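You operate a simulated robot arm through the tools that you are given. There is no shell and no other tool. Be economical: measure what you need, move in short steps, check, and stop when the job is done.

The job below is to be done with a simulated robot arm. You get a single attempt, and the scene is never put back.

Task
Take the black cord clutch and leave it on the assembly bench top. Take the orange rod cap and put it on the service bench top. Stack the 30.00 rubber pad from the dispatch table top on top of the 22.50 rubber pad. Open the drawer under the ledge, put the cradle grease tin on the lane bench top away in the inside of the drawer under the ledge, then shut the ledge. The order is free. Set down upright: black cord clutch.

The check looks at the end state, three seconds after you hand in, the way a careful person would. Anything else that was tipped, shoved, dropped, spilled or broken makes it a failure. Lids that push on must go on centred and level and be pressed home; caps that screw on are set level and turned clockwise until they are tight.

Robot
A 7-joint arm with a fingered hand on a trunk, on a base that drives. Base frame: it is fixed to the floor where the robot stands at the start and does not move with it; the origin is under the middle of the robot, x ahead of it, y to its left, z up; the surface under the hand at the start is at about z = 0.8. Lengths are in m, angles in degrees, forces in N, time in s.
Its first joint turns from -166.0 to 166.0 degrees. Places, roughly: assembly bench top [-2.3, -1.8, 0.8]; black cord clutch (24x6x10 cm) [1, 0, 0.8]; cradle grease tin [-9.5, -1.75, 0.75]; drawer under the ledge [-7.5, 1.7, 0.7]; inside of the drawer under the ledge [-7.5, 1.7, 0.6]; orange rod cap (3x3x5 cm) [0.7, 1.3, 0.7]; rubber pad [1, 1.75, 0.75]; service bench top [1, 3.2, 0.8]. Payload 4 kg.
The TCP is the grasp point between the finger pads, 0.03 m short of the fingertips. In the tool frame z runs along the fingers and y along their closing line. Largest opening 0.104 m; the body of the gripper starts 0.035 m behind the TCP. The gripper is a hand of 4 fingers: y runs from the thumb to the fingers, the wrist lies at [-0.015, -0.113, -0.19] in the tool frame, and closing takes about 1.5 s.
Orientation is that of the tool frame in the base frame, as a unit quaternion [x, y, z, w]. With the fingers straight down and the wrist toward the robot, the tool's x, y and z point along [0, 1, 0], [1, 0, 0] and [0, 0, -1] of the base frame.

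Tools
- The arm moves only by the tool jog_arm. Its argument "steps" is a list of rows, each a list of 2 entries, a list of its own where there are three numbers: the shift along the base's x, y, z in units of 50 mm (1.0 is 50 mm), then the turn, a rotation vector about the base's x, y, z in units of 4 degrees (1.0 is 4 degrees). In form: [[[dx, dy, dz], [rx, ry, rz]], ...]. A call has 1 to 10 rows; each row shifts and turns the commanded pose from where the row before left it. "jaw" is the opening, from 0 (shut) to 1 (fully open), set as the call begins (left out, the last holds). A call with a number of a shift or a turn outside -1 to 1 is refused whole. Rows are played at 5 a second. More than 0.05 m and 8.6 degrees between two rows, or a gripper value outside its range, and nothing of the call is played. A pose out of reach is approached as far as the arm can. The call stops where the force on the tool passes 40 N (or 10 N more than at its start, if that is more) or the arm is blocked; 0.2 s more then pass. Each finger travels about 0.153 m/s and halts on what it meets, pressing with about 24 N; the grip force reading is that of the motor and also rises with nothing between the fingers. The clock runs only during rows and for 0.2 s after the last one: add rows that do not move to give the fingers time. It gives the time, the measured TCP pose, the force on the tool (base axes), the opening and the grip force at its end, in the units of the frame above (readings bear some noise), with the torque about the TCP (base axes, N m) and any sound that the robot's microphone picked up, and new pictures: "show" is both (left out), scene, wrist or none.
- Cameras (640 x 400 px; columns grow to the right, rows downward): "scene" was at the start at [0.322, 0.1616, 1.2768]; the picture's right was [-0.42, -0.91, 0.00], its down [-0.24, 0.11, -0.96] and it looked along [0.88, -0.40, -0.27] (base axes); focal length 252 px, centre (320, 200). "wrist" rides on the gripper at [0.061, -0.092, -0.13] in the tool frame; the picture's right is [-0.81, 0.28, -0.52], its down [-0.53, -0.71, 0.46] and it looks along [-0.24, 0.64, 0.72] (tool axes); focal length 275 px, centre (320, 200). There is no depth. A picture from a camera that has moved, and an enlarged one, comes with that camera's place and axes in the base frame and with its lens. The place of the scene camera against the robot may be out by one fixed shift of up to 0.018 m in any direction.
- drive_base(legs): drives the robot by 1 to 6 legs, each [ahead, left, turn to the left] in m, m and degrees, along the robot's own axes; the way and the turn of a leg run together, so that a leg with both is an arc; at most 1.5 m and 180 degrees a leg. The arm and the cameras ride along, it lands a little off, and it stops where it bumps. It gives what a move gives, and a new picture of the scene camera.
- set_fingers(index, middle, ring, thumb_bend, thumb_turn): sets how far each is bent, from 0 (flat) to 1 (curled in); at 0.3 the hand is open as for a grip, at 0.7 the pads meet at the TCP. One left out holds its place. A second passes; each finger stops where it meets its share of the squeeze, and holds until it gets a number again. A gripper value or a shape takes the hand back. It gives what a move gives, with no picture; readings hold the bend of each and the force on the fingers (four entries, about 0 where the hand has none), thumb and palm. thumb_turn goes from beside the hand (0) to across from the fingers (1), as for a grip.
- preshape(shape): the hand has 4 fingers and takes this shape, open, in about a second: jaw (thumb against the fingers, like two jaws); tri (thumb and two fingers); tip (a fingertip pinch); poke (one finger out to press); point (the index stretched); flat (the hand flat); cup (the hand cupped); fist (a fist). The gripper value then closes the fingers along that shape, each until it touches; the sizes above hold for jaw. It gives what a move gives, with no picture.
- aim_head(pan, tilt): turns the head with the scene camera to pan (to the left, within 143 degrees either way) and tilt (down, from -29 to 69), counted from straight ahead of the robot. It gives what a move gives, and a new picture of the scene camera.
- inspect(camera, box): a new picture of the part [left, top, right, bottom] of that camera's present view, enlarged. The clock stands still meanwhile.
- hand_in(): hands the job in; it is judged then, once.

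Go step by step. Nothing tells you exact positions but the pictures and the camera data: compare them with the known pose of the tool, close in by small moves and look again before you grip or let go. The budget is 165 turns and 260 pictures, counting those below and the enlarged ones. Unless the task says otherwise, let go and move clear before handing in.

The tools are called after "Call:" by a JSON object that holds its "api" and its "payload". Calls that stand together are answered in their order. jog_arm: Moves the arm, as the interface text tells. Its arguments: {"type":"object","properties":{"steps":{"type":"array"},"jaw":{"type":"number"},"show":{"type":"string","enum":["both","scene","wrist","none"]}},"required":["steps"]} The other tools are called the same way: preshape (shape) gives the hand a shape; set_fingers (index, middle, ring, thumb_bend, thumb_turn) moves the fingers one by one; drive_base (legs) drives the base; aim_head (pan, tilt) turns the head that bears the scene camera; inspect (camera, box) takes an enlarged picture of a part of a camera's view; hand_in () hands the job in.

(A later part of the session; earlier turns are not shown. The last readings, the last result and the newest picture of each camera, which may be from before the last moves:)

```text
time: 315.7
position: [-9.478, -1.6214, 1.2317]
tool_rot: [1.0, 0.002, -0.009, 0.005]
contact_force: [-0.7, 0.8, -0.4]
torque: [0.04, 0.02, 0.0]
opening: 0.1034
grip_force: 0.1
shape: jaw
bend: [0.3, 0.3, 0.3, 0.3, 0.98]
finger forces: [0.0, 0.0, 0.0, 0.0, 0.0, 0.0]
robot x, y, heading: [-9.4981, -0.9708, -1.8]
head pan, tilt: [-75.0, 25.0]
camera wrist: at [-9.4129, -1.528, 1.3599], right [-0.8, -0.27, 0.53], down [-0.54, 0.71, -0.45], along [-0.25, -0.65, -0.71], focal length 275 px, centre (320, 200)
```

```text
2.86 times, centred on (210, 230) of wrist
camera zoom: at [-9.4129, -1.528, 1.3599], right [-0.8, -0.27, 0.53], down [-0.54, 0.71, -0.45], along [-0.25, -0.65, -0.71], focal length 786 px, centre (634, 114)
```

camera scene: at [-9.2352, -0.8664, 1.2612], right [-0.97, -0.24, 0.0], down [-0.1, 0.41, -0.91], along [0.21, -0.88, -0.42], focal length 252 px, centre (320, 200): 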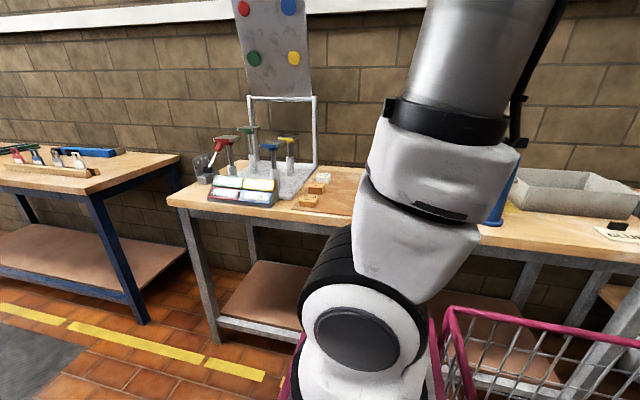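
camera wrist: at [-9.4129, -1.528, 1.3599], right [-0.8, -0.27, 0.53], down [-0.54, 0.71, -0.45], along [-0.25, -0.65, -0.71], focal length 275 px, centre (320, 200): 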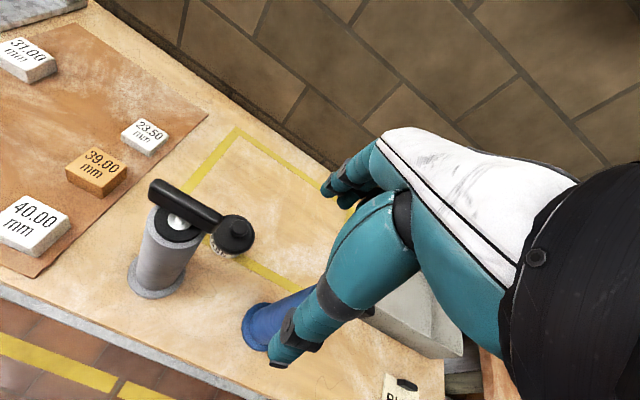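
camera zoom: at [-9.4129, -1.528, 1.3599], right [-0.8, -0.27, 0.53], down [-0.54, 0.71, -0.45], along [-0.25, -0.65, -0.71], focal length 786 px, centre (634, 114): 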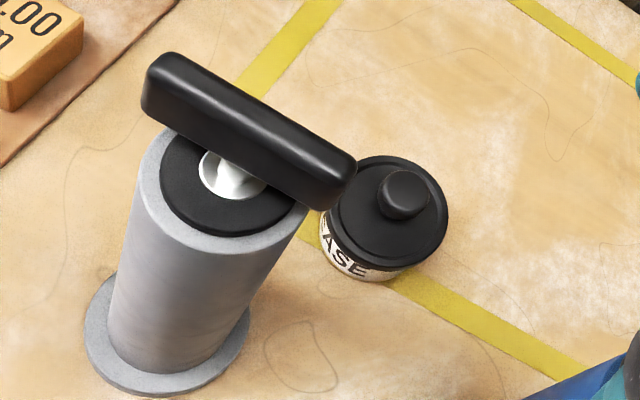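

The tin is upright with lid on, now at about (-9.444, -1.762). I'll re-pinch the knob lower (below its equator), approaching with 20° pitch and 15° yaw to keep the camera clear of the grey cylinder.

Call:
{"api": "jog_arm", "payload": {"steps": [[[0, 0.2, 0], [0, 0, 1]], [[0, 0.2, 0], [0, 0, 1]], [[0, 0, 0], [0, 0, 1]], [[0, 0, 0], [0, 0, 0.75]], [[0, 0, 0], [-0.966, -0.259, 0]], [[0, 0, 0], [-0.966, -0.259, 0]], [[0, 0, 0], [-0.966, -0.259, 0]], [[0, 0, 0], [-0.966, -0.259, 0]], [[0, 0, 0], [-0.966, -0.259, 0]]], "jaw": 0.45, "show": "none"}}

Call:
{"api": "jog_arm", "payload": {"steps": [[[0.1, -0.8, -0.3], [0, 0, 0]], [[0, -0.75, -0.3], [0, 0, 0]], [[0, 0, 0], [0, 0, 0]]], "show": "wrist"}}

```text
time: 317.7
position: [-9.4766, -1.5995, 1.2323]
tool_rot: [0.975, 0.128, 0.015, 0.18]
contact_force: [-0.1, -0.1, -0.3]
torque: [0.04, 0.0, 0.02]
opening: 0.0472
grip_force: 0.1
shape: jaw
bend: [0.74, 0.47, 0.43, 0.71, 1.0]
finger forces: [0.0, 0.1, 0.0, 0.0, 0.0, 0.1]
robot x, y, heading: [-9.5009, -0.9717, -1.2]
head pan, tilt: [-75.0, 25.0]
```

```text
time: 318.5
position: [-9.4719, -1.6801, 1.2026]
tool_rot: [0.975, 0.128, 0.014, 0.179]
contact_force: [0.9, 0.5, -0.1]
torque: [-0.01, -0.02, 0.02]
opening: 0.047
grip_force: 0.0
shape: jaw
bend: [0.74, 0.47, 0.43, 0.71, 1.0]
finger forces: [0.0, 0.0, 0.1, 0.0, 0.1, 0.1]
robot x, y, heading: [-9.5009, -0.9711, -1.3]
head pan, tilt: [-75.0, 25.0]
camera wrist: at [-9.4436, -1.537, 1.2895], right [-0.75, -0.28, 0.6], down [-0.66, 0.35, -0.67], along [-0.02, -0.89, -0.45], focal length 275 px, centre (320, 200)
```

wrist: 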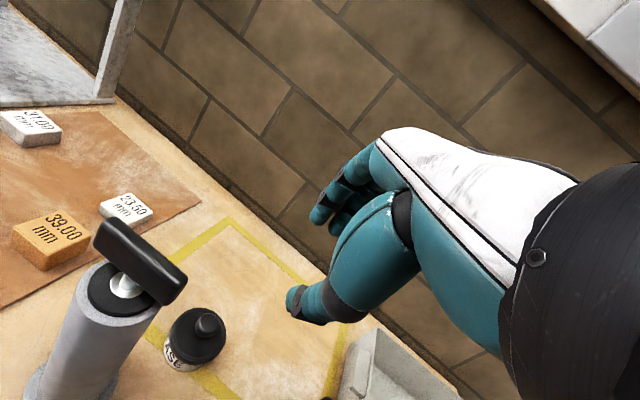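

Knob confirmed at (-9.447, -1.762). Descending toward it.

Call:
{"api": "jog_arm", "payload": {"steps": [[[0.077, -0.25, -0.86], [0, 0, 0]], [[0.077, -0.25, -0.86], [0, 0, 0]], [[0.077, -0.25, -0.86], [0, 0, 0]], [[0.077, -0.25, -0.86], [0, 0, 0]], [[0.077, -0.25, -0.76], [0, 0, 0]], [[0, 0, 0], [0, 0, 0]]], "show": "wrist"}}

Call:
{"api": "inspect", "payload": {"camera": "wrist", "box": [200, 200, 360, 340]}}

```text
time: 319.9
position: [-9.4546, -1.7386, 0.9905]
tool_rot: [0.975, 0.128, 0.014, 0.179]
contact_force: [-0.9, 0.4, 0.6]
torque: [-0.01, 0.03, -0.02]
opening: 0.0469
grip_force: 0.1
shape: jaw
bend: [0.74, 0.47, 0.43, 0.71, 1.0]
finger forces: [0.1, 0.0, 0.0, 0.0, 0.1, 0.1]
robot x, y, heading: [-9.4992, -0.9734, -1.6]
head pan, tilt: [-75.0, 25.0]
camera wrist: at [-9.4255, -1.5967, 1.078], right [-0.75, -0.28, 0.6], down [-0.66, 0.35, -0.67], along [-0.02, -0.89, -0.45], focal length 275 px, centre (320, 200)
```

wrist: 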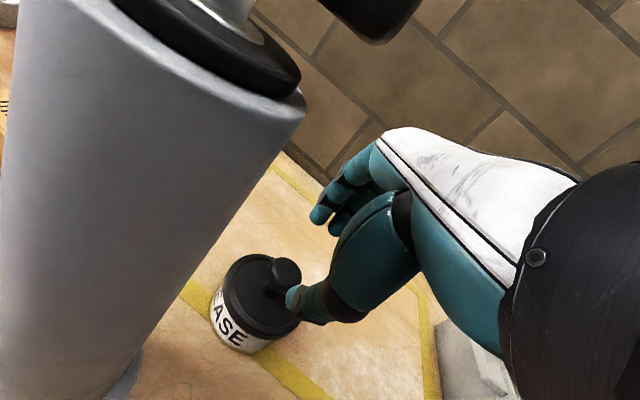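

```text
2.86 times, centred on (280, 270) of wrist
camera zoom: at [-9.4255, -1.5967, 1.078], right [-0.75, -0.28, 0.6], down [-0.66, 0.35, -0.67], along [-0.02, -0.89, -0.45], focal length 786 px, centre (434, 0)
```

zoom: 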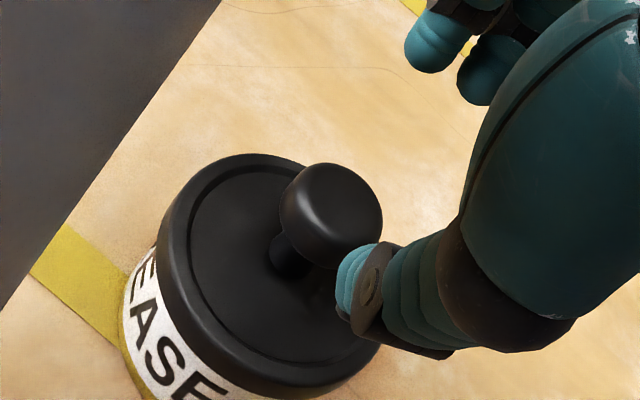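

Call:
{"api": "jog_arm", "payload": {"steps": [[[0.05, -0.18, -0.5], [0, 0, 0]], [[0.05, -0.18, -0.5], [0, 0, 0]], [[0, -0.02, -0.1], [0, 0, 0]], [[0, 0, 0], [0, 0, 0]]], "show": "none"}}

Call:
{"api": "inspect", "payload": {"camera": "wrist", "box": [220, 200, 380, 340]}}

```text
time: 320.9
position: [-9.448, -1.7577, 0.9373]
tool_rot: [0.975, 0.129, 0.014, 0.179]
contact_force: [-0.3, 1.6, 3.1]
torque: [0.07, -0.03, -0.02]
opening: 0.0472
grip_force: 0.0
shape: jaw
bend: [0.74, 0.47, 0.43, 0.72, 1.0]
finger forces: [0.0, 0.1, 0.0, 0.0, 2.6, 0.1]
robot x, y, heading: [-9.4956, -0.977, -1.5]
head pan, tilt: [-75.0, 25.0]
```

```text
2.86 times, centred on (300, 270) of wrist
camera zoom: at [-9.4198, -1.6157, 1.0249], right [-0.75, -0.28, 0.6], down [-0.66, 0.35, -0.67], along [-0.02, -0.89, -0.45], focal length 786 px, centre (377, 0)
```

zoom: 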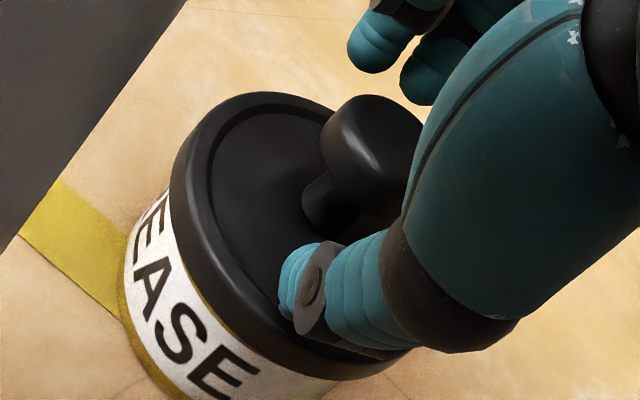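

Thumb touches the lid while the fingers are still high on the ball. Reducing the pitch to 10° (and 5° more yaw) to bring the fingers lower.

Call:
{"api": "jog_arm", "payload": {"steps": [[[0, 0.1, 0.25], [0, 0, 1]], [[0, 0, 0], [0.94, 0.34, 0.25]], [[0, 0, 0], [0.94, 0.34, 0]], [[0, 0, 0], [0.47, 0.17, 0]], [[0, -0.06, -0.1], [0, 0, 0]], [[0, 0, 0], [0, 0, 0]]], "show": "none"}}

Call:
{"api": "inspect", "payload": {"camera": "wrist", "box": [220, 200, 380, 340]}}

```text
time: 322.3
position: [-9.4472, -1.7562, 0.9442]
tool_rot: [0.98, 0.174, 0.007, 0.093]
contact_force: [0.5, 0.5, 0.8]
torque: [0.0, 0.0, 0.01]
opening: 0.0471
grip_force: 0.0
shape: jaw
bend: [0.74, 0.47, 0.43, 0.71, 1.0]
finger forces: [0.0, 0.0, 0.1, 0.0, 0.0, 0.0]
robot x, y, heading: [-9.5007, -0.9707, -1.2]
head pan, tilt: [-75.0, 25.0]
```

```text
2.86 times, centred on (300, 270) of wrist
camera zoom: at [-9.4261, -1.6294, 1.0537], right [-0.69, -0.44, 0.57], down [-0.72, 0.39, -0.57], along [0.02, -0.81, -0.59], focal length 786 px, centre (377, 0)
```

zoom: 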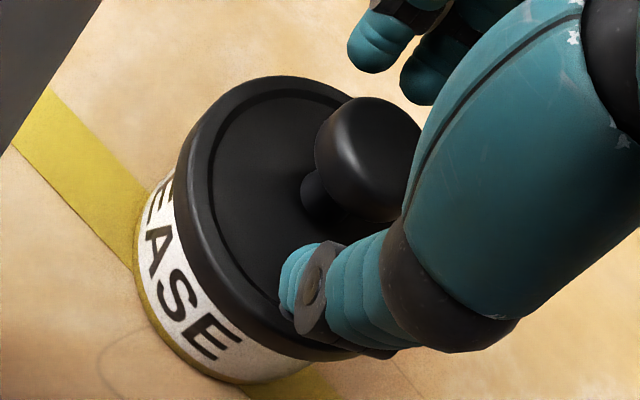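

Call:
{"api": "jog_arm", "payload": {"steps": [[[0, -0.02, -0.08], [0, 0, 0]], [[0, -0.02, -0.08], [0, 0, 0]], [[0, 0, 0], [0, 0, 0]]], "show": "none"}}

Call:
{"api": "jog_arm", "payload": {"steps": [[[0, 0, -0.08], [0, 0, 0]], [[0, 0, 0], [0, 0, 0]]], "show": "none"}}

```text
time: 323.1
position: [-9.4487, -1.7589, 0.9374]
tool_rot: [0.98, 0.174, 0.008, 0.092]
contact_force: [0.0, 0.4, -0.5]
torque: [-0.01, 0.02, 0.0]
opening: 0.047
grip_force: 0.0
shape: jaw
bend: [0.74, 0.47, 0.43, 0.71, 1.0]
finger forces: [0.0, 0.0, 0.0, 0.1, 0.0, 0.1]
robot x, y, heading: [-9.4988, -0.9748, -1.4]
head pan, tilt: [-75.0, 25.0]
```

```text
time: 323.7
position: [-9.4488, -1.7584, 0.9334]
tool_rot: [0.98, 0.174, 0.007, 0.095]
contact_force: [0.3, 0.7, 3.0]
torque: [0.12, 0.05, -0.01]
opening: 0.047
grip_force: 0.1
shape: jaw
bend: [0.74, 0.47, 0.43, 0.71, 1.0]
finger forces: [0.0, 0.0, 0.0, 0.0, 2.5, 0.1]
robot x, y, heading: [-9.4988, -0.9734, -1.5]
head pan, tilt: [-75.0, 25.0]
```

Thumb just touches the lid at z 0.933. Raising 1 mm and closing.

Call:
{"api": "jog_arm", "payload": {"steps": [[[0, 0, 0.02], [0, 0, 0]], [[0, 0, 0], [0, 0, 0]], [[0, 0, 0], [0, 0, 0]], [[0, 0, 0], [0, 0, 0]], [[0, 0, 0], [0, 0, 0]], [[0, 0, 0], [0, 0, 0]], [[0, 0, 0], [0, 0, 0]]], "jaw": 0, "show": "none"}}

Call:
{"api": "inspect", "payload": {"camera": "wrist", "box": [220, 200, 380, 340]}}

```text
time: 325.3
position: [-9.4487, -1.7586, 0.9341]
tool_rot: [0.98, 0.173, 0.007, 0.093]
contact_force: [-0.8, 0.0, -3.0]
torque: [0.01, 0.01, -0.02]
opening: 0.0158
grip_force: 24.0
shape: jaw
bend: [0.72, 0.65, 0.7, 0.81, 1.0]
finger forces: [0.1, 6.4, 3.8, 0.0, 30.6, 0.1]
robot x, y, heading: [-9.5004, -0.9764, -1.2]
head pan, tilt: [-75.0, 25.0]
```

```text
2.86 times, centred on (300, 270) of wrist
camera zoom: at [-9.4267, -1.6311, 1.0429], right [-0.69, -0.44, 0.57], down [-0.72, 0.39, -0.57], along [0.02, -0.81, -0.59], focal length 786 px, centre (377, 0)
```

zoom: 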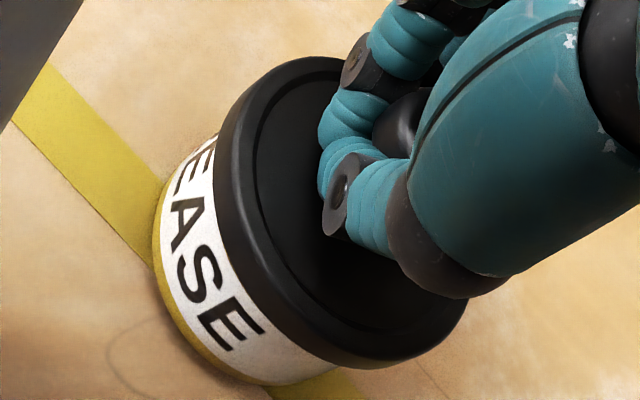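

Fingers now cage the neck beneath the ball. Lifting gently 3 cm.

Call:
{"api": "jog_arm", "payload": {"steps": [[[0, 0, 0.1], [0, 0, 0]], [[0, 0, 0.1], [0, 0, 0]], [[0, 0, 0.2], [0, 0, 0]], [[0, 0, 0.2], [0, 0, 0]], [[0, 0, 0], [0, 0, 0]]], "show": "wrist"}}

Call:
{"api": "inspect", "payload": {"camera": "wrist", "box": [200, 180, 380, 360]}}

```text
time: 326.5
position: [-9.4482, -1.7596, 0.9647]
tool_rot: [0.98, 0.174, 0.007, 0.093]
contact_force: [-0.5, 0.0, -3.0]
torque: [0.0, -0.02, -0.02]
opening: 0.0156
grip_force: 23.6
shape: jaw
bend: [0.72, 0.65, 0.7, 0.81, 1.0]
finger forces: [0.1, 6.4, 3.8, 0.0, 30.7, 0.0]
robot x, y, heading: [-9.4975, -0.9704, -1.1]
head pan, tilt: [-75.0, 25.0]
camera wrist: at [-9.4264, -1.6319, 1.0737], right [-0.69, -0.44, 0.57], down [-0.72, 0.39, -0.57], along [0.02, -0.81, -0.59], focal length 275 px, centre (320, 200)
```

wrist: 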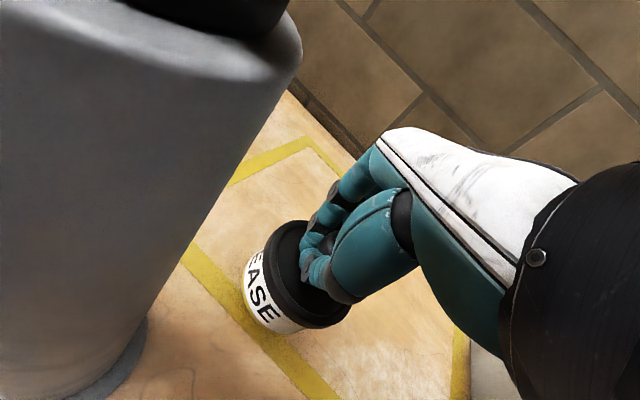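

```text
2.22 times, centred on (290, 270) of wrist
camera zoom: at [-9.4264, -1.6319, 1.0737], right [-0.69, -0.44, 0.57], down [-0.72, 0.39, -0.57], along [0.02, -0.81, -0.59], focal length 612 px, centre (387, 44)
```

zoom: 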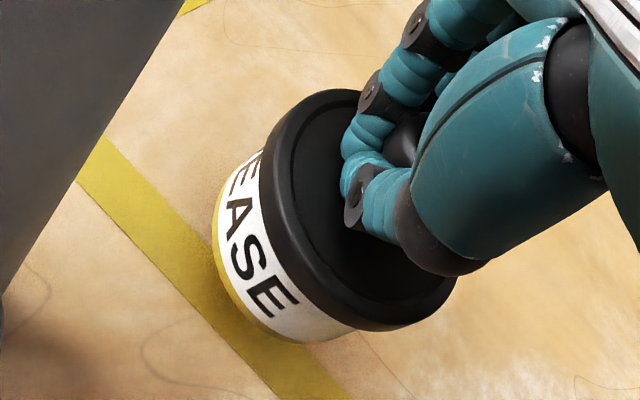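

Secure. Raising straight up, shifting to the gap centre, then back toward me above the handles.

Call:
{"api": "jog_arm", "payload": {"steps": [[[0, 0, 0.6], [0, 0, 0]], [[-0.1, 0, 0.7], [0, 0, 0]], [[-0.2, 0, 0.7], [0, 0, 0]], [[-0.2, 0, 0.7], [0, 0, 0]], [[0, 0, 0.7], [0, 0, 0]], [[0, 0.1, 0.7], [0, 0, 0]], [[0, 0.1, 0.7], [0, 0, 0]], [[0, 0.2, 0.6], [0, 0, 0]], [[0, 0, 0], [0, 0, 0]]], "show": "wrist"}}

```text
time: 328.5
position: [-9.4725, -1.7383, 1.2342]
tool_rot: [0.98, 0.174, 0.008, 0.092]
contact_force: [0.1, 0.1, -2.2]
torque: [0.01, -0.05, 0.01]
opening: 0.0153
grip_force: 23.2
shape: jaw
bend: [0.72, 0.65, 0.7, 0.81, 1.0]
finger forces: [0.0, 6.4, 4.4, 0.1, 30.7, 0.0]
robot x, y, heading: [-9.4984, -0.9721, -1.1]
head pan, tilt: [-75.0, 25.0]
camera wrist: at [-9.4519, -1.6105, 1.3435], right [-0.69, -0.44, 0.57], down [-0.72, 0.39, -0.57], along [0.02, -0.81, -0.59], focal length 275 px, centre (320, 200)
```

wrist: 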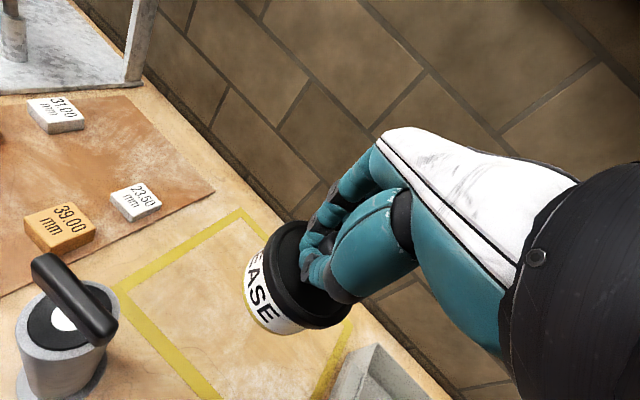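

The tin hangs securely. Pulling back, then swinging the arm around to the front carry pose.

Call:
{"api": "jog_arm", "payload": {"steps": [[[0, 0.6, 0.3], [0, 0, 0]], [[0, 0.8, 0.1], [0, 0, 0]], [[0, 0.8, 0], [0, 0, 0]], [[0.9, 0.2, 0], [0, 0, 1]], [[0.92, 0.15, 0], [0, 0, 1]], [[0.9, 0.258, 0], [0, 0, 1]], [[0.88, 0.32, 0], [0, 0, 1]], [[0.855, 0.381, 0], [0, 0, 1]], [[0.826, 0.439, 0], [0, 0, 1]], [[0.794, 0.496, 0], [0, 0, 1]]], "show": "none"}}

Call:
{"api": "jog_arm", "payload": {"steps": [[[0.757, 0.55, 0], [0, 0, 1]], [[0.717, 0.602, 0], [0, 0, 1]], [[0.673, 0.65, 0], [0, 0, 1]], [[0.626, 0.696, 0], [0, 0, 1]], [[0.576, 0.738, 0], [0, 0, 1]], [[0.523, 0.776, 0], [0, 0, 1]], [[0.468, 0.811, 0], [0, 0, 1]], [[0.2, 0.84, 0], [0, 0, 1]], [[0.1, 0.84, 0], [0, 0, 1]], [[0, 0.84, 0], [0, 0, 1]]], "show": "wrist"}}

```text
time: 330.7
position: [-9.1684, -1.5179, 1.2536]
tool_rot: [0.909, 0.406, 0.03, 0.089]
contact_force: [-0.1, -0.3, -2.3]
torque: [0.02, 0.0, -0.01]
opening: 0.0153
grip_force: 24.0
shape: jaw
bend: [0.72, 0.65, 0.7, 0.81, 1.0]
finger forces: [0.0, 6.5, 4.4, 0.1, 27.7, 0.1]
robot x, y, heading: [-9.5014, -0.9703, -1.4]
head pan, tilt: [-75.0, 25.0]
```

```text
time: 332.9
position: [-8.9347, -1.1501, 1.2532]
tool_rot: [0.716, 0.692, 0.059, 0.073]
contact_force: [-0.6, -0.5, -2.4]
torque: [0.05, 0.03, 0.0]
opening: 0.0149
grip_force: 24.4
shape: jaw
bend: [0.72, 0.65, 0.7, 0.81, 1.0]
finger forces: [0.0, 6.0, 4.3, 0.1, 24.3, 0.1]
robot x, y, heading: [-9.4991, -0.9701, -1.7]
head pan, tilt: [-75.0, 25.0]
camera wrist: at [-9.0466, -1.0839, 1.3627], right [0.15, -0.81, 0.57], down [-0.63, -0.52, -0.57], along [0.76, -0.28, -0.59], focal length 275 px, centre (320, 200)
```

wrist: 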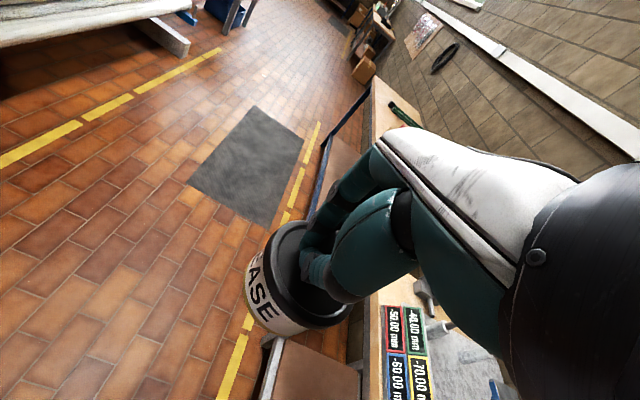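

Driving east along the aisle and turning around in the open area.

Call:
{"api": "drive_base", "payload": {"legs": [[1.5, 0.05, 1.7], [1.5, 0, 0], [1.5, 0, 0], [1.1, 0.3, 0], [0, 0, 90], [0, 0, 90]]}}

Call:
{"api": "jog_arm", "payload": {"steps": [[[0, 0, 0], [0, 0, 0]]], "show": "wrist"}}

```text
refused: leg 1 is longer than a leg can be; nothing moved
```

```text
time: 333.3
position: [-8.9349, -1.149, 1.2542]
tool_rot: [0.715, 0.693, 0.058, 0.072]
contact_force: [-0.4, 0.4, -2.9]
torque: [0.02, 0.04, 0.01]
opening: 0.0149
grip_force: 24.1
shape: jaw
bend: [0.72, 0.65, 0.7, 0.81, 1.0]
finger forces: [0.1, 6.0, 4.2, 0.1, 24.3, 0.0]
robot x, y, heading: [-9.4979, -0.9712, -1.3]
head pan, tilt: [-75.0, 25.0]
camera wrist: at [-9.0466, -1.0838, 1.3626], right [0.15, -0.81, 0.57], down [-0.63, -0.52, -0.57], along [0.76, -0.28, -0.59], focal length 275 px, centre (320, 200)
```

wrist: 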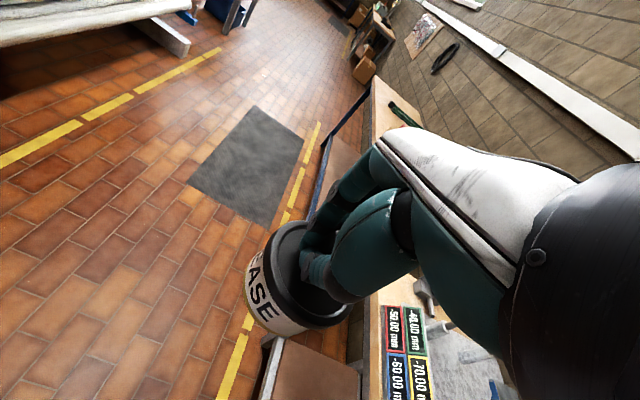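

Call:
{"api": "drive_base", "payload": {"legs": [[1.48, 0.05, 1.7], [1.5, 0, 0], [1.5, 0, 0], [1.1, 0.3, 0], [0, 0, 90], [0, 0, 90]]}}

Call:
{"api": "jog_arm", "payload": {"steps": [[[0, 0, 0], [0, 0, 0]]], "show": "wrist"}}

```text
time: 368.0
position: [-4.4558, -0.4977, 1.2533]
tool_rot: [0.709, -0.699, -0.07, 0.06]
contact_force: [-0.2, 0.9, -2.8]
torque: [-0.05, 0.01, -0.03]
opening: 0.0141
grip_force: 24.8
shape: jaw
bend: [0.72, 0.66, 0.7, 0.81, 1.0]
finger forces: [0.0, 5.3, 2.9, 0.0, 0.1, 0.1]
robot x, y, heading: [-3.8835, -0.6512, -178.5]
head pan, tilt: [-75.0, 25.0]
camera scene: at [-4.1499, -0.767, 1.2612], right [0.96, 0.28, 0.0], down [0.12, -0.41, -0.91], along [-0.25, 0.87, -0.42], focal length 252 px, centre (320, 200)
```

scene: 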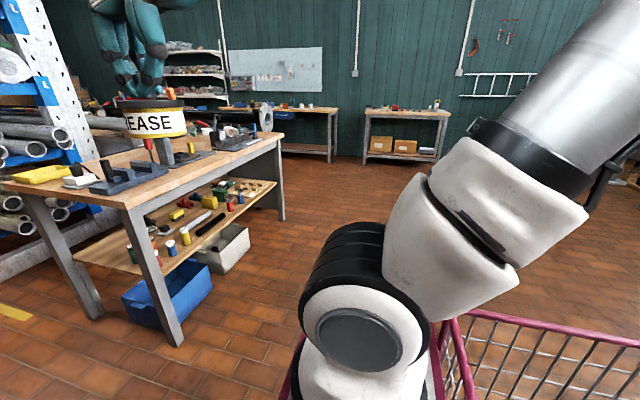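

```text
time: 368.4
position: [-4.4556, -0.4987, 1.2525]
tool_rot: [0.708, -0.7, -0.071, 0.06]
contact_force: [0.3, 0.3, -1.8]
torque: [-0.01, -0.01, 0.04]
opening: 0.0142
grip_force: 23.7
shape: jaw
bend: [0.72, 0.66, 0.7, 0.81, 1.0]
finger forces: [0.1, 5.1, 2.8, 0.0, 0.1, 0.0]
robot x, y, heading: [-3.8863, -0.6502, -178.8]
head pan, tilt: [-75.0, 25.0]
camera wrist: at [-4.3395, -0.5614, 1.3626], right [-0.18, 0.8, 0.57], down [0.61, 0.55, -0.57], along [-0.77, 0.25, -0.59], focal length 275 px, centre (320, 200)
```

wrist: 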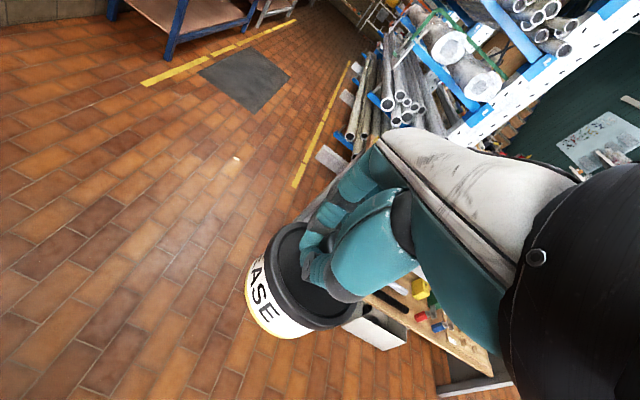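

Still held. Strafing north, then west along the drawer aisle.

Call:
{"api": "drive_base", "payload": {"legs": [[0, -1.45, -0.5], [0, -1.5, 0], [1.4, 0, -0.3], [1.4, 0, 0]]}}

Call:
{"api": "aim_head", "payload": {"pan": 30, "tilt": 35}}

Call:
{"api": "jog_arm", "payload": {"steps": [[[0, 0, 0], [0, 0, 0]]], "show": "wrist"}}

```text
time: 395.9
position: [-7.2534, 2.5156, 1.2536]
tool_rot: [-0.702, 0.706, 0.071, -0.059]
contact_force: [-0.5, -0.9, -2.0]
torque: [-0.03, 0.03, -0.01]
opening: 0.0138
grip_force: 24.1
shape: jaw
bend: [0.72, 0.72, 0.7, 0.81, 1.0]
finger forces: [0.1, 4.8, 1.8, 0.1, 0.1, 0.0]
robot x, y, heading: [-6.6821, 2.3502, -179.8]
head pan, tilt: [-75.0, 25.0]
camera scene: at [-6.9513, 2.2425, 1.2612], right [0.97, 0.26, 0.0], down [0.11, -0.41, -0.91], along [-0.24, 0.87, -0.42], focal length 252 px, centre (320, 200)
```

scene: 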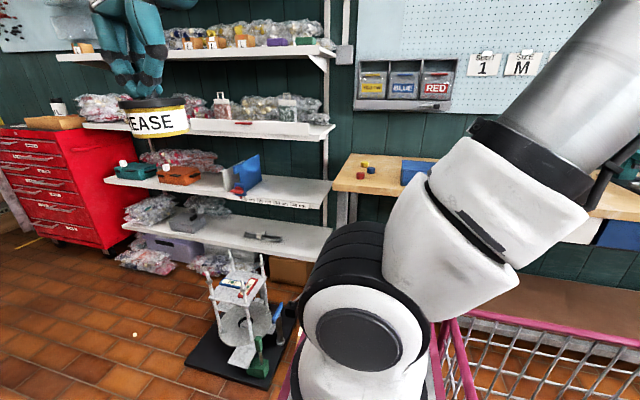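

```text
time: 397.7
position: [-7.2533, 2.5155, 1.2532]
tool_rot: [-0.702, 0.706, 0.072, -0.06]
contact_force: [0.1, 1.1, -2.9]
torque: [-0.04, -0.02, 0.02]
opening: 0.0137
grip_force: 24.1
shape: jaw
bend: [0.72, 0.72, 0.7, 0.81, 1.0]
finger forces: [0.0, 4.6, 1.8, 0.1, 0.1, 0.0]
robot x, y, heading: [-6.6844, 2.3536, -180.1]
head pan, tilt: [30.0, 35.0]
camera scene: at [-7.0034, 2.1094, 1.2455], right [-0.5, 0.87, 0.0], down [0.5, 0.29, -0.82], along [-0.71, -0.41, -0.57], focal length 252 px, centre (320, 200)
```

scene: 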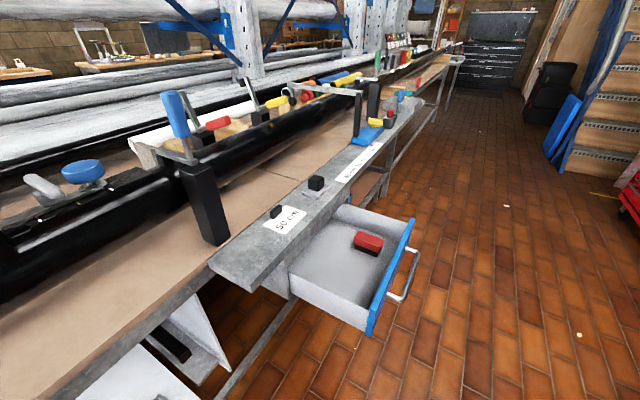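

```text
time: 398.1
position: [-7.2524, 2.516, 1.2531]
tool_rot: [-0.702, 0.706, 0.071, -0.059]
contact_force: [-0.6, -0.8, -2.4]
torque: [-0.03, 0.03, 0.0]
opening: 0.0139
grip_force: 24.2
shape: jaw
bend: [0.72, 0.72, 0.7, 0.81, 1.0]
finger forces: [0.0, 4.6, 1.9, 0.1, 0.0, 0.0]
robot x, y, heading: [-6.6862, 2.3499, -179.9]
head pan, tilt: [30.0, 35.0]
camera wrist: at [-7.1374, 2.4513, 1.3626], right [-0.17, 0.8, 0.57], down [0.62, 0.54, -0.57], along [-0.77, 0.26, -0.59], focal length 275 px, centre (320, 200)
```

wrist: 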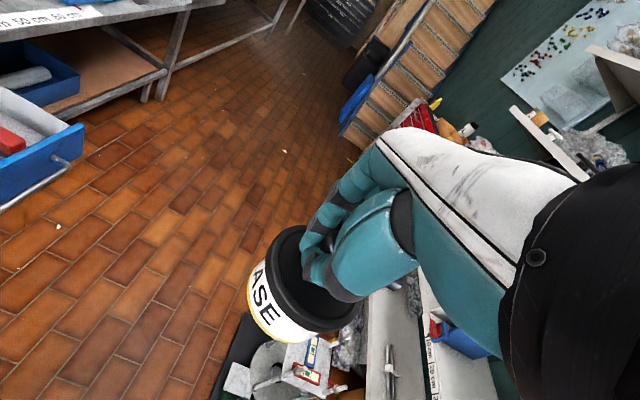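

Drawer is still open with the red block inside at (-7.58, 1.96). I'll yaw the tool 90° and move the tin above (-7.435, 1.95).

Call:
{"api": "jog_arm", "payload": {"steps": [[[-0.6, 0, 0], [0, 0, 1]], [[-0.6, 0, 0], [0, 0, 1]], [[-0.6, 0, 0], [0, 0, 1]], [[-0.6, 0, 0], [0, 0, 1]], [[-0.6, 0, 0], [0, 0, 1]], [[-0.3, -0.3, 0], [0, 0, 1]], [[-0.3, -0.3, 0], [0, 0, 1]], [[0, -0.5, -0.2], [0, 0, 1]], [[0, -0.5, -0.2], [0, 0, 1]], [[0, -0.5, -0.2], [0, 0, 1]]], "show": "none"}}

Call:
{"api": "jog_arm", "payload": {"steps": [[[0, -0.6, -0.3], [0, 0, 1]], [[0, -0.6, -0.3], [0, 0, 1]], [[0, -0.6, -0.3], [0, 0, 1]], [[0, -0.6, -0.3], [0, 0, 1]], [[0, -0.6, -0.3], [0, 0, 1]], [[0, -0.6, -0.3], [0, 0, 1]], [[0, -0.6, -0.3], [0, 0, 1]], [[0, -0.6, -0.3], [0, 0, 1]], [[0, -0.6, -0.3], [0, 0, 1]], [[0, -0.6, -0.3], [0, 0, 1]]], "show": "both"}}

```text
time: 400.3
position: [-7.4331, 2.4123, 1.2217]
tool_rot: [0.901, -0.423, -0.048, 0.08]
contact_force: [0.3, 0.4, -2.7]
torque: [-0.04, 0.01, -0.01]
opening: 0.0134
grip_force: 24.3
shape: jaw
bend: [0.72, 0.72, 0.7, 0.81, 1.0]
finger forces: [0.0, 4.3, 1.6, 0.1, 0.0, 0.0]
robot x, y, heading: [-6.6857, 2.355, -179.8]
head pan, tilt: [30.0, 35.0]
```

```text
time: 402.5
position: [-7.4344, 2.1108, 1.0736]
tool_rot: [0.992, -0.089, -0.017, 0.092]
contact_force: [-0.3, 0.1, -2.2]
torque: [-0.02, -0.02, 0.03]
opening: 0.0133
grip_force: 24.3
shape: jaw
bend: [0.72, 0.72, 0.7, 0.81, 1.0]
finger forces: [0.1, 4.2, 1.8, 0.0, 0.1, 0.0]
robot x, y, heading: [-6.6821, 2.3552, -180.0]
head pan, tilt: [30.0, 35.0]
camera scene: at [-7.0033, 2.1095, 1.2455], right [-0.5, 0.86, 0.0], down [0.5, 0.29, -0.82], along [-0.71, -0.41, -0.57], focal length 252 px, centre (320, 200)
camera wrist: at [-7.3496, 2.2112, 1.1829], right [-0.82, -0.03, 0.57], down [-0.42, 0.7, -0.57], along [-0.39, -0.71, -0.59], focal length 275 px, centre (320, 200)
```

scene: 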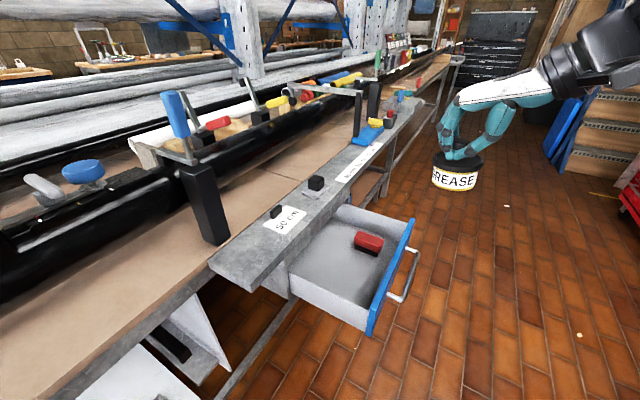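
wrist: 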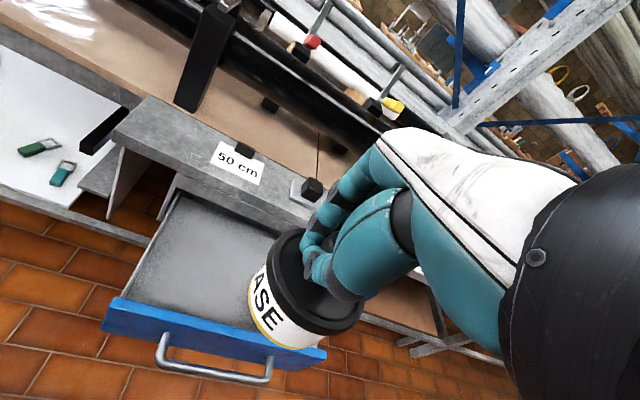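

Tin hangs level and clear. Moving over the drawer interior and lowering.

Call:
{"api": "jog_arm", "payload": {"steps": [[[0, -0.8, 0], [0, 0, 1]], [[0, -0.8, 0], [0, 0, 1]], [[0, -0.8, -0.3], [0, 0, 0.5]], [[0, -0.7, -0.5], [0, 0, 0]], [[0, 0, -0.8], [0, 0, 0]], [[0, 0, -0.8], [0, 0, 0]], [[0, 0, -0.8], [0, 0, 0]], [[0, 0, 0], [0, 0, 0]]], "show": "both"}}

```text
time: 404.3
position: [-7.4334, 1.9572, 0.9125]
tool_rot: [0.996, -0.003, -0.009, 0.093]
contact_force: [-0.6, 0.0, -3.4]
torque: [0.04, -0.02, -0.04]
opening: 0.0132
grip_force: 23.9
shape: jaw
bend: [0.72, 0.72, 0.7, 0.81, 1.0]
finger forces: [0.0, 3.8, 1.9, 0.0, 0.0, 0.1]
robot x, y, heading: [-6.6872, 2.3574, -179.9]
head pan, tilt: [30.0, 35.0]
camera scene: at [-7.0034, 2.1092, 1.2454], right [-0.5, 0.86, 0.0], down [0.5, 0.29, -0.82], along [-0.71, -0.41, -0.57], focal length 252 px, centre (320, 200)
camera wrist: at [-7.3682, 2.0706, 1.0218], right [-0.8, -0.17, 0.57], down [-0.54, 0.62, -0.57], along [-0.26, -0.77, -0.59], focal length 275 px, centre (320, 200)
```

scene: 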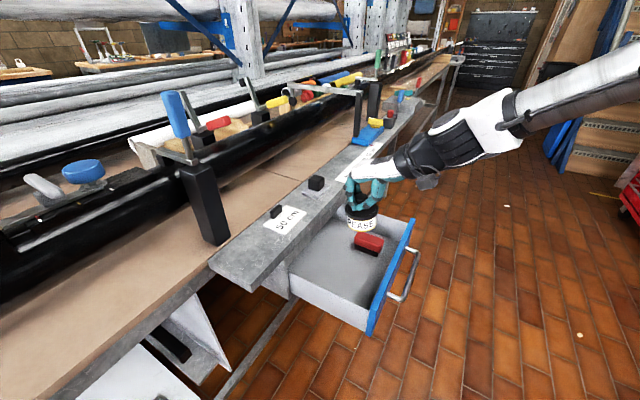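
wrist: 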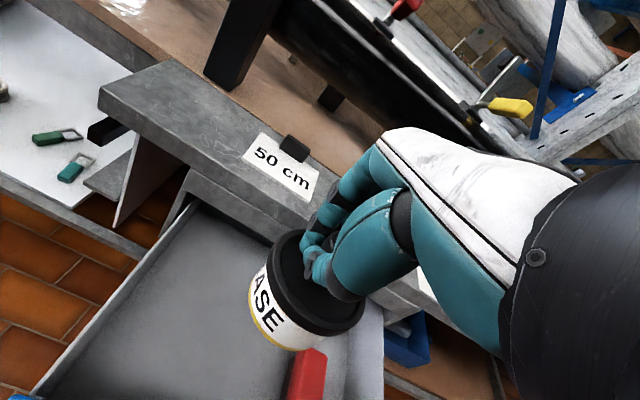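

Clear of the red block and ledge. Lowering until the tin touches the drawer floor.

Call:
{"api": "jog_arm", "payload": {"steps": [[[0, 0, -0.7], [0, 0, 0]], [[0, 0, -0.7], [0, 0, 0]], [[0, 0, -0.7], [0, 0, 0]], [[0, 0, -0.5], [0, 0, 0]], [[0, 0, -0.2], [0, 0, 0]], [[0, 0, -0.2], [0, 0, 0]], [[0, 0, -0.1], [0, 0, 0]]], "show": "both"}}

```text
time: 405.9
position: [-7.4323, 1.9555, 0.7584]
tool_rot: [0.996, -0.002, -0.008, 0.093]
contact_force: [0.1, 0.8, -2.2]
torque: [-0.01, -0.06, -0.01]
opening: 0.0131
grip_force: 24.1
shape: jaw
bend: [0.72, 0.72, 0.7, 0.81, 1.0]
finger forces: [0.0, 3.6, 1.9, 0.0, 0.0, 0.1]
robot x, y, heading: [-6.6837, 2.3543, -179.9]
head pan, tilt: [30.0, 35.0]
camera scene: at [-7.0034, 2.1092, 1.2454], right [-0.5, 0.86, 0.0], down [0.5, 0.29, -0.82], along [-0.71, -0.41, -0.57], focal length 252 px, centre (320, 200)
camera wrist: at [-7.3675, 2.0688, 0.8679], right [-0.8, -0.17, 0.57], down [-0.54, 0.62, -0.57], along [-0.26, -0.77, -0.59], focal length 275 px, centre (320, 200)
```

scene: 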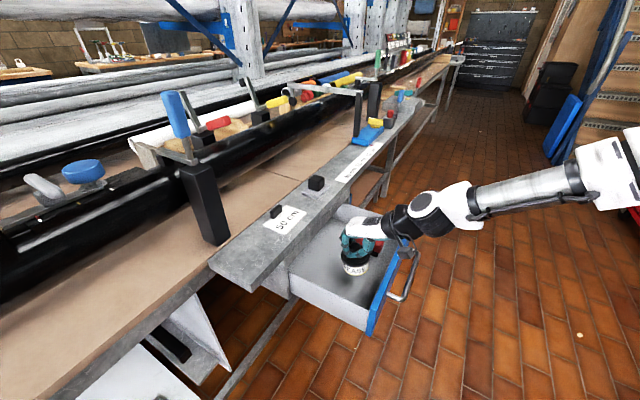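
wrist: 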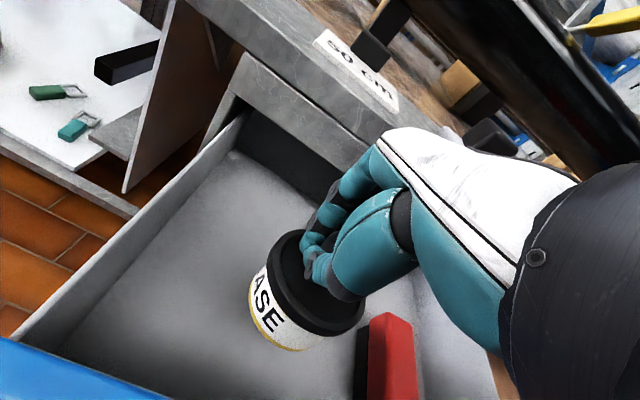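

Call:
{"api": "jog_arm", "payload": {"steps": [[[0, 0, -0.15], [0, 0, 0]], [[0, 0, -0.15], [0, 0, 0]], [[0, 0, -0.1], [0, 0, 0]], [[0, 0, 0], [0, 0, 0]]], "show": "none"}}

Call:
{"api": "inspect", "payload": {"camera": "wrist", "box": [220, 200, 420, 380]}}

```text
time: 406.9
position: [-7.4329, 1.9562, 0.7381]
tool_rot: [0.996, -0.002, -0.009, 0.092]
contact_force: [0.0, -0.1, -2.7]
torque: [0.0, -0.03, 0.01]
opening: 0.0134
grip_force: 23.9
shape: jaw
bend: [0.72, 0.72, 0.7, 0.81, 1.0]
finger forces: [0.0, 3.6, 1.9, 0.1, 0.0, 0.0]
robot x, y, heading: [-6.6855, 2.3544, -179.8]
head pan, tilt: [30.0, 35.0]
```

```text
2.22 times, centred on (320, 290) of wrist
camera zoom: at [-7.3674, 2.0684, 0.8479], right [-0.8, -0.17, 0.57], down [-0.54, 0.62, -0.57], along [-0.26, -0.77, -0.59], focal length 612 px, centre (320, 0)
```

zoom: 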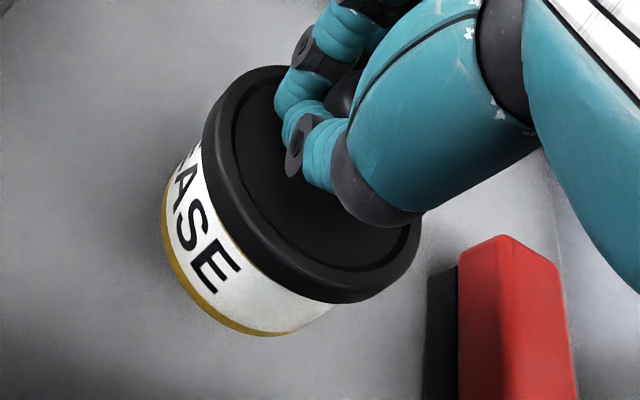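

Call:
{"api": "jog_arm", "payload": {"steps": [[[0, 0, -0.1], [0, 0, 0]], [[0, 0, -0.1], [0, 0, 0]], [[0, 0, 0], [0, 0, 0]]], "show": "none"}}

Call:
{"api": "jog_arm", "payload": {"steps": [[[0, 0, -0.1], [0, 0, 0]], [[0, 0, -0.1], [0, 0, 0]], [[0, 0, 0], [0, 0, 0]]], "show": "none"}}

Call:
{"api": "inspect", "payload": {"camera": "wrist", "box": [220, 200, 420, 380]}}

```text
time: 407.7
position: [-7.4326, 1.9568, 0.7286]
tool_rot: [0.996, -0.003, -0.009, 0.093]
contact_force: [-0.3, 1.2, -1.7]
torque: [0.0, -0.01, -0.01]
opening: 0.0137
grip_force: 23.7
shape: jaw
bend: [0.72, 0.72, 0.7, 0.81, 1.0]
finger forces: [0.1, 3.6, 2.0, 0.0, 0.0, 0.0]
robot x, y, heading: [-6.6837, 2.3529, -180.0]
head pan, tilt: [30.0, 35.0]
```

```text
time: 408.5
position: [-7.4337, 1.9562, 0.7176]
tool_rot: [0.996, -0.002, -0.009, 0.092]
contact_force: [-1.0, -0.8, -2.1]
torque: [-0.02, -0.02, 0.0]
opening: 0.0136
grip_force: 24.2
shape: jaw
bend: [0.72, 0.72, 0.7, 0.81, 1.0]
finger forces: [0.1, 3.6, 1.9, 0.1, 0.0, 0.0]
robot x, y, heading: [-6.6858, 2.3521, -180.0]
head pan, tilt: [30.0, 35.0]
```

```text
2.22 times, centred on (320, 290) of wrist
camera zoom: at [-7.3678, 2.069, 0.8266], right [-0.8, -0.17, 0.57], down [-0.54, 0.62, -0.57], along [-0.26, -0.77, -0.59], focal length 612 px, centre (320, 0)
```

zoom: 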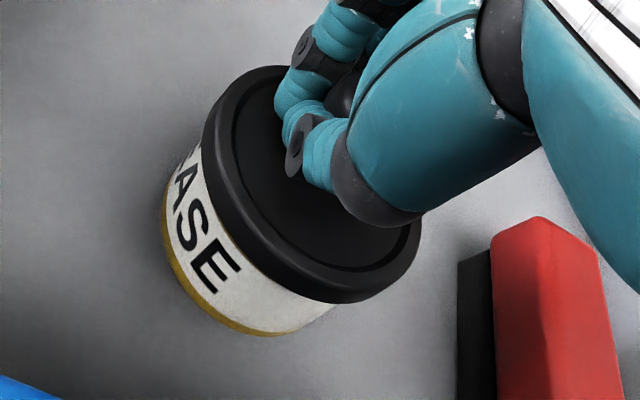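

Call:
{"api": "jog_arm", "payload": {"steps": [[[0, 0, -0.1], [0, 0, 0]], [[0, 0, -0.1], [0, 0, 0]], [[0, 0, 0], [0, 0, 0]]], "show": "none"}}

Call:
{"api": "jog_arm", "payload": {"steps": [[[0, 0, -0.1], [0, 0, 0]], [[0, 0, -0.1], [0, 0, 0]], [[0, 0, 0], [0, 0, 0]]], "show": "wrist"}}

```text
time: 409.3
position: [-7.4325, 1.9565, 0.7097]
tool_rot: [0.996, -0.003, -0.009, 0.092]
contact_force: [0.0, 0.7, -2.8]
torque: [-0.01, -0.02, -0.01]
opening: 0.0134
grip_force: 23.8
shape: jaw
bend: [0.72, 0.72, 0.7, 0.81, 1.0]
finger forces: [0.0, 3.6, 1.9, 0.1, 0.1, 0.0]
robot x, y, heading: [-6.6865, 2.3541, -179.9]
head pan, tilt: [30.0, 35.0]
```

```text
time: 410.1
position: [-7.4331, 1.9565, 0.6984]
tool_rot: [0.996, -0.002, -0.008, 0.092]
contact_force: [-0.6, 0.1, -2.8]
torque: [0.01, 0.0, 0.04]
opening: 0.0134
grip_force: 23.7
shape: jaw
bend: [0.72, 0.72, 0.7, 0.81, 1.0]
finger forces: [0.1, 3.7, 1.9, 0.1, 0.0, 0.0]
robot x, y, heading: [-6.6847, 2.3544, -180.0]
head pan, tilt: [30.0, 35.0]
camera wrist: at [-7.3669, 2.0687, 0.8076], right [-0.8, -0.17, 0.57], down [-0.54, 0.62, -0.57], along [-0.26, -0.77, -0.59], focal length 275 px, centre (320, 200)
```

wrist: 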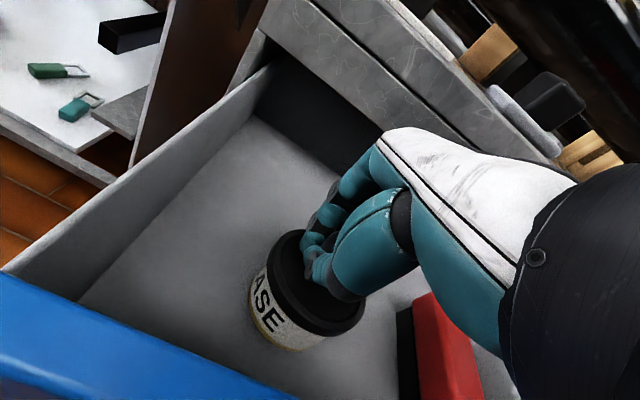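

Call:
{"api": "jog_arm", "payload": {"steps": [[[0, 0, -0.1], [0, 0, 0]], [[0, 0, -0.1], [0, 0, 0]], [[0, 0, 0], [0, 0, 0]]], "show": "none"}}

Call:
{"api": "inspect", "payload": {"camera": "wrist", "box": [220, 200, 420, 380]}}

```text
time: 410.9
position: [-7.4327, 1.9545, 0.6921]
tool_rot: [0.995, -0.004, -0.012, 0.095]
contact_force: [-1.8, 0.1, 39.6]
torque: [-0.74, -0.38, -0.1]
opening: 0.016
grip_force: 24.6
shape: jaw
bend: [0.73, 0.72, 0.7, 0.81, 1.0]
finger forces: [49.4, 2.7, 1.0, 0.1, 31.5, 0.0]
robot x, y, heading: [-6.6837, 2.3563, -179.9]
head pan, tilt: [30.0, 35.0]
```

```text
2.22 times, centred on (320, 290) of wrist
camera zoom: at [-7.3673, 2.0678, 0.8006], right [-0.8, -0.16, 0.58], down [-0.54, 0.62, -0.57], along [-0.26, -0.77, -0.58], focal length 612 px, centre (320, 0)
```

zoom: 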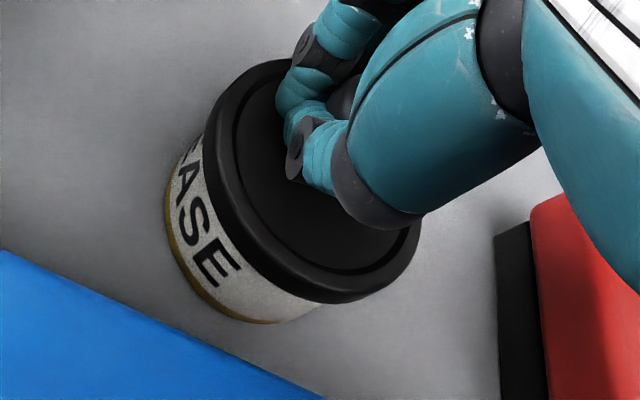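

The tin is on the drawer floor. Relieving, opening slightly, and lifting the hand off.

Call:
{"api": "jog_arm", "payload": {"steps": [[[0, 0, 0.08], [0, 0, 0]], [[0, 0, 0], [0, 0, 0]]], "show": "none"}}

Call:
{"api": "jog_arm", "payload": {"steps": [[[0, 0, 0], [0, 0, 0]], [[0, 0, 0], [0, 0, 0]], [[0, 0, 0], [0, 0, 0]], [[0, 0, 0], [0, 0, 0]], [[0, 0.03, 0.4], [0, 0, 0]], [[0, 0.05, 0.6], [0, 0, 0]], [[0, 0, 0.8], [0, 0, 0]], [[0, 0, 0.8], [0, 0, 0]], [[0, 0, 0], [0, 0, 0]]], "jaw": 0.55, "show": "both"}}

```text
time: 411.5
position: [-7.432, 1.956, 0.693]
tool_rot: [0.996, -0.002, -0.009, 0.093]
contact_force: [-4.1, -1.2, 23.1]
torque: [-0.54, -0.06, -0.05]
opening: 0.016
grip_force: 24.1
shape: jaw
bend: [0.72, 0.72, 0.7, 0.81, 1.0]
finger forces: [31.1, 5.1, 0.6, 0.1, 0.0, 0.0]
robot x, y, heading: [-6.6845, 2.3524, -179.9]
head pan, tilt: [30.0, 35.0]
```

```text
time: 413.5
position: [-7.4327, 1.9604, 0.8211]
tool_rot: [0.996, -0.002, -0.009, 0.093]
contact_force: [0.0, -0.1, -0.5]
torque: [-0.04, 0.0, -0.01]
opening: 0.0573
grip_force: 0.1
shape: jaw
bend: [0.74, 0.43, 0.39, 0.67, 1.0]
finger forces: [0.0, 0.1, 0.0, 0.1, 0.0, 0.1]
robot x, y, heading: [-6.6823, 2.354, -179.8]
head pan, tilt: [30.0, 35.0]
camera scene: at [-7.0034, 2.1092, 1.2454], right [-0.5, 0.86, 0.0], down [0.5, 0.29, -0.82], along [-0.71, -0.41, -0.57], focal length 252 px, centre (320, 200)
camera wrist: at [-7.3675, 2.0725, 0.9308], right [-0.8, -0.17, 0.57], down [-0.54, 0.62, -0.57], along [-0.26, -0.77, -0.59], focal length 275 px, centre (320, 200)
```

scene: 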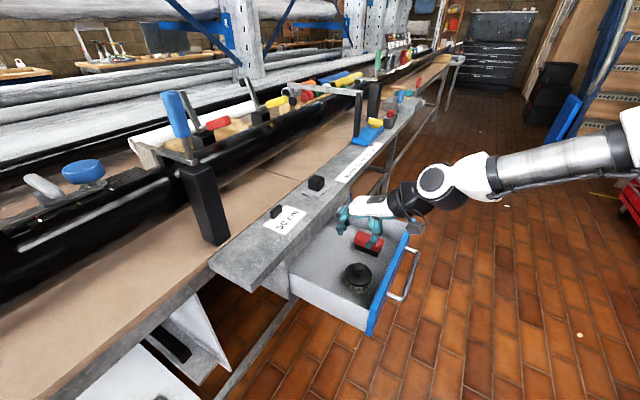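
wrist: 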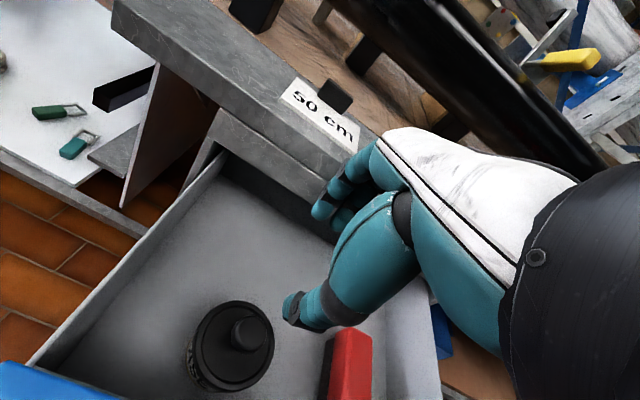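

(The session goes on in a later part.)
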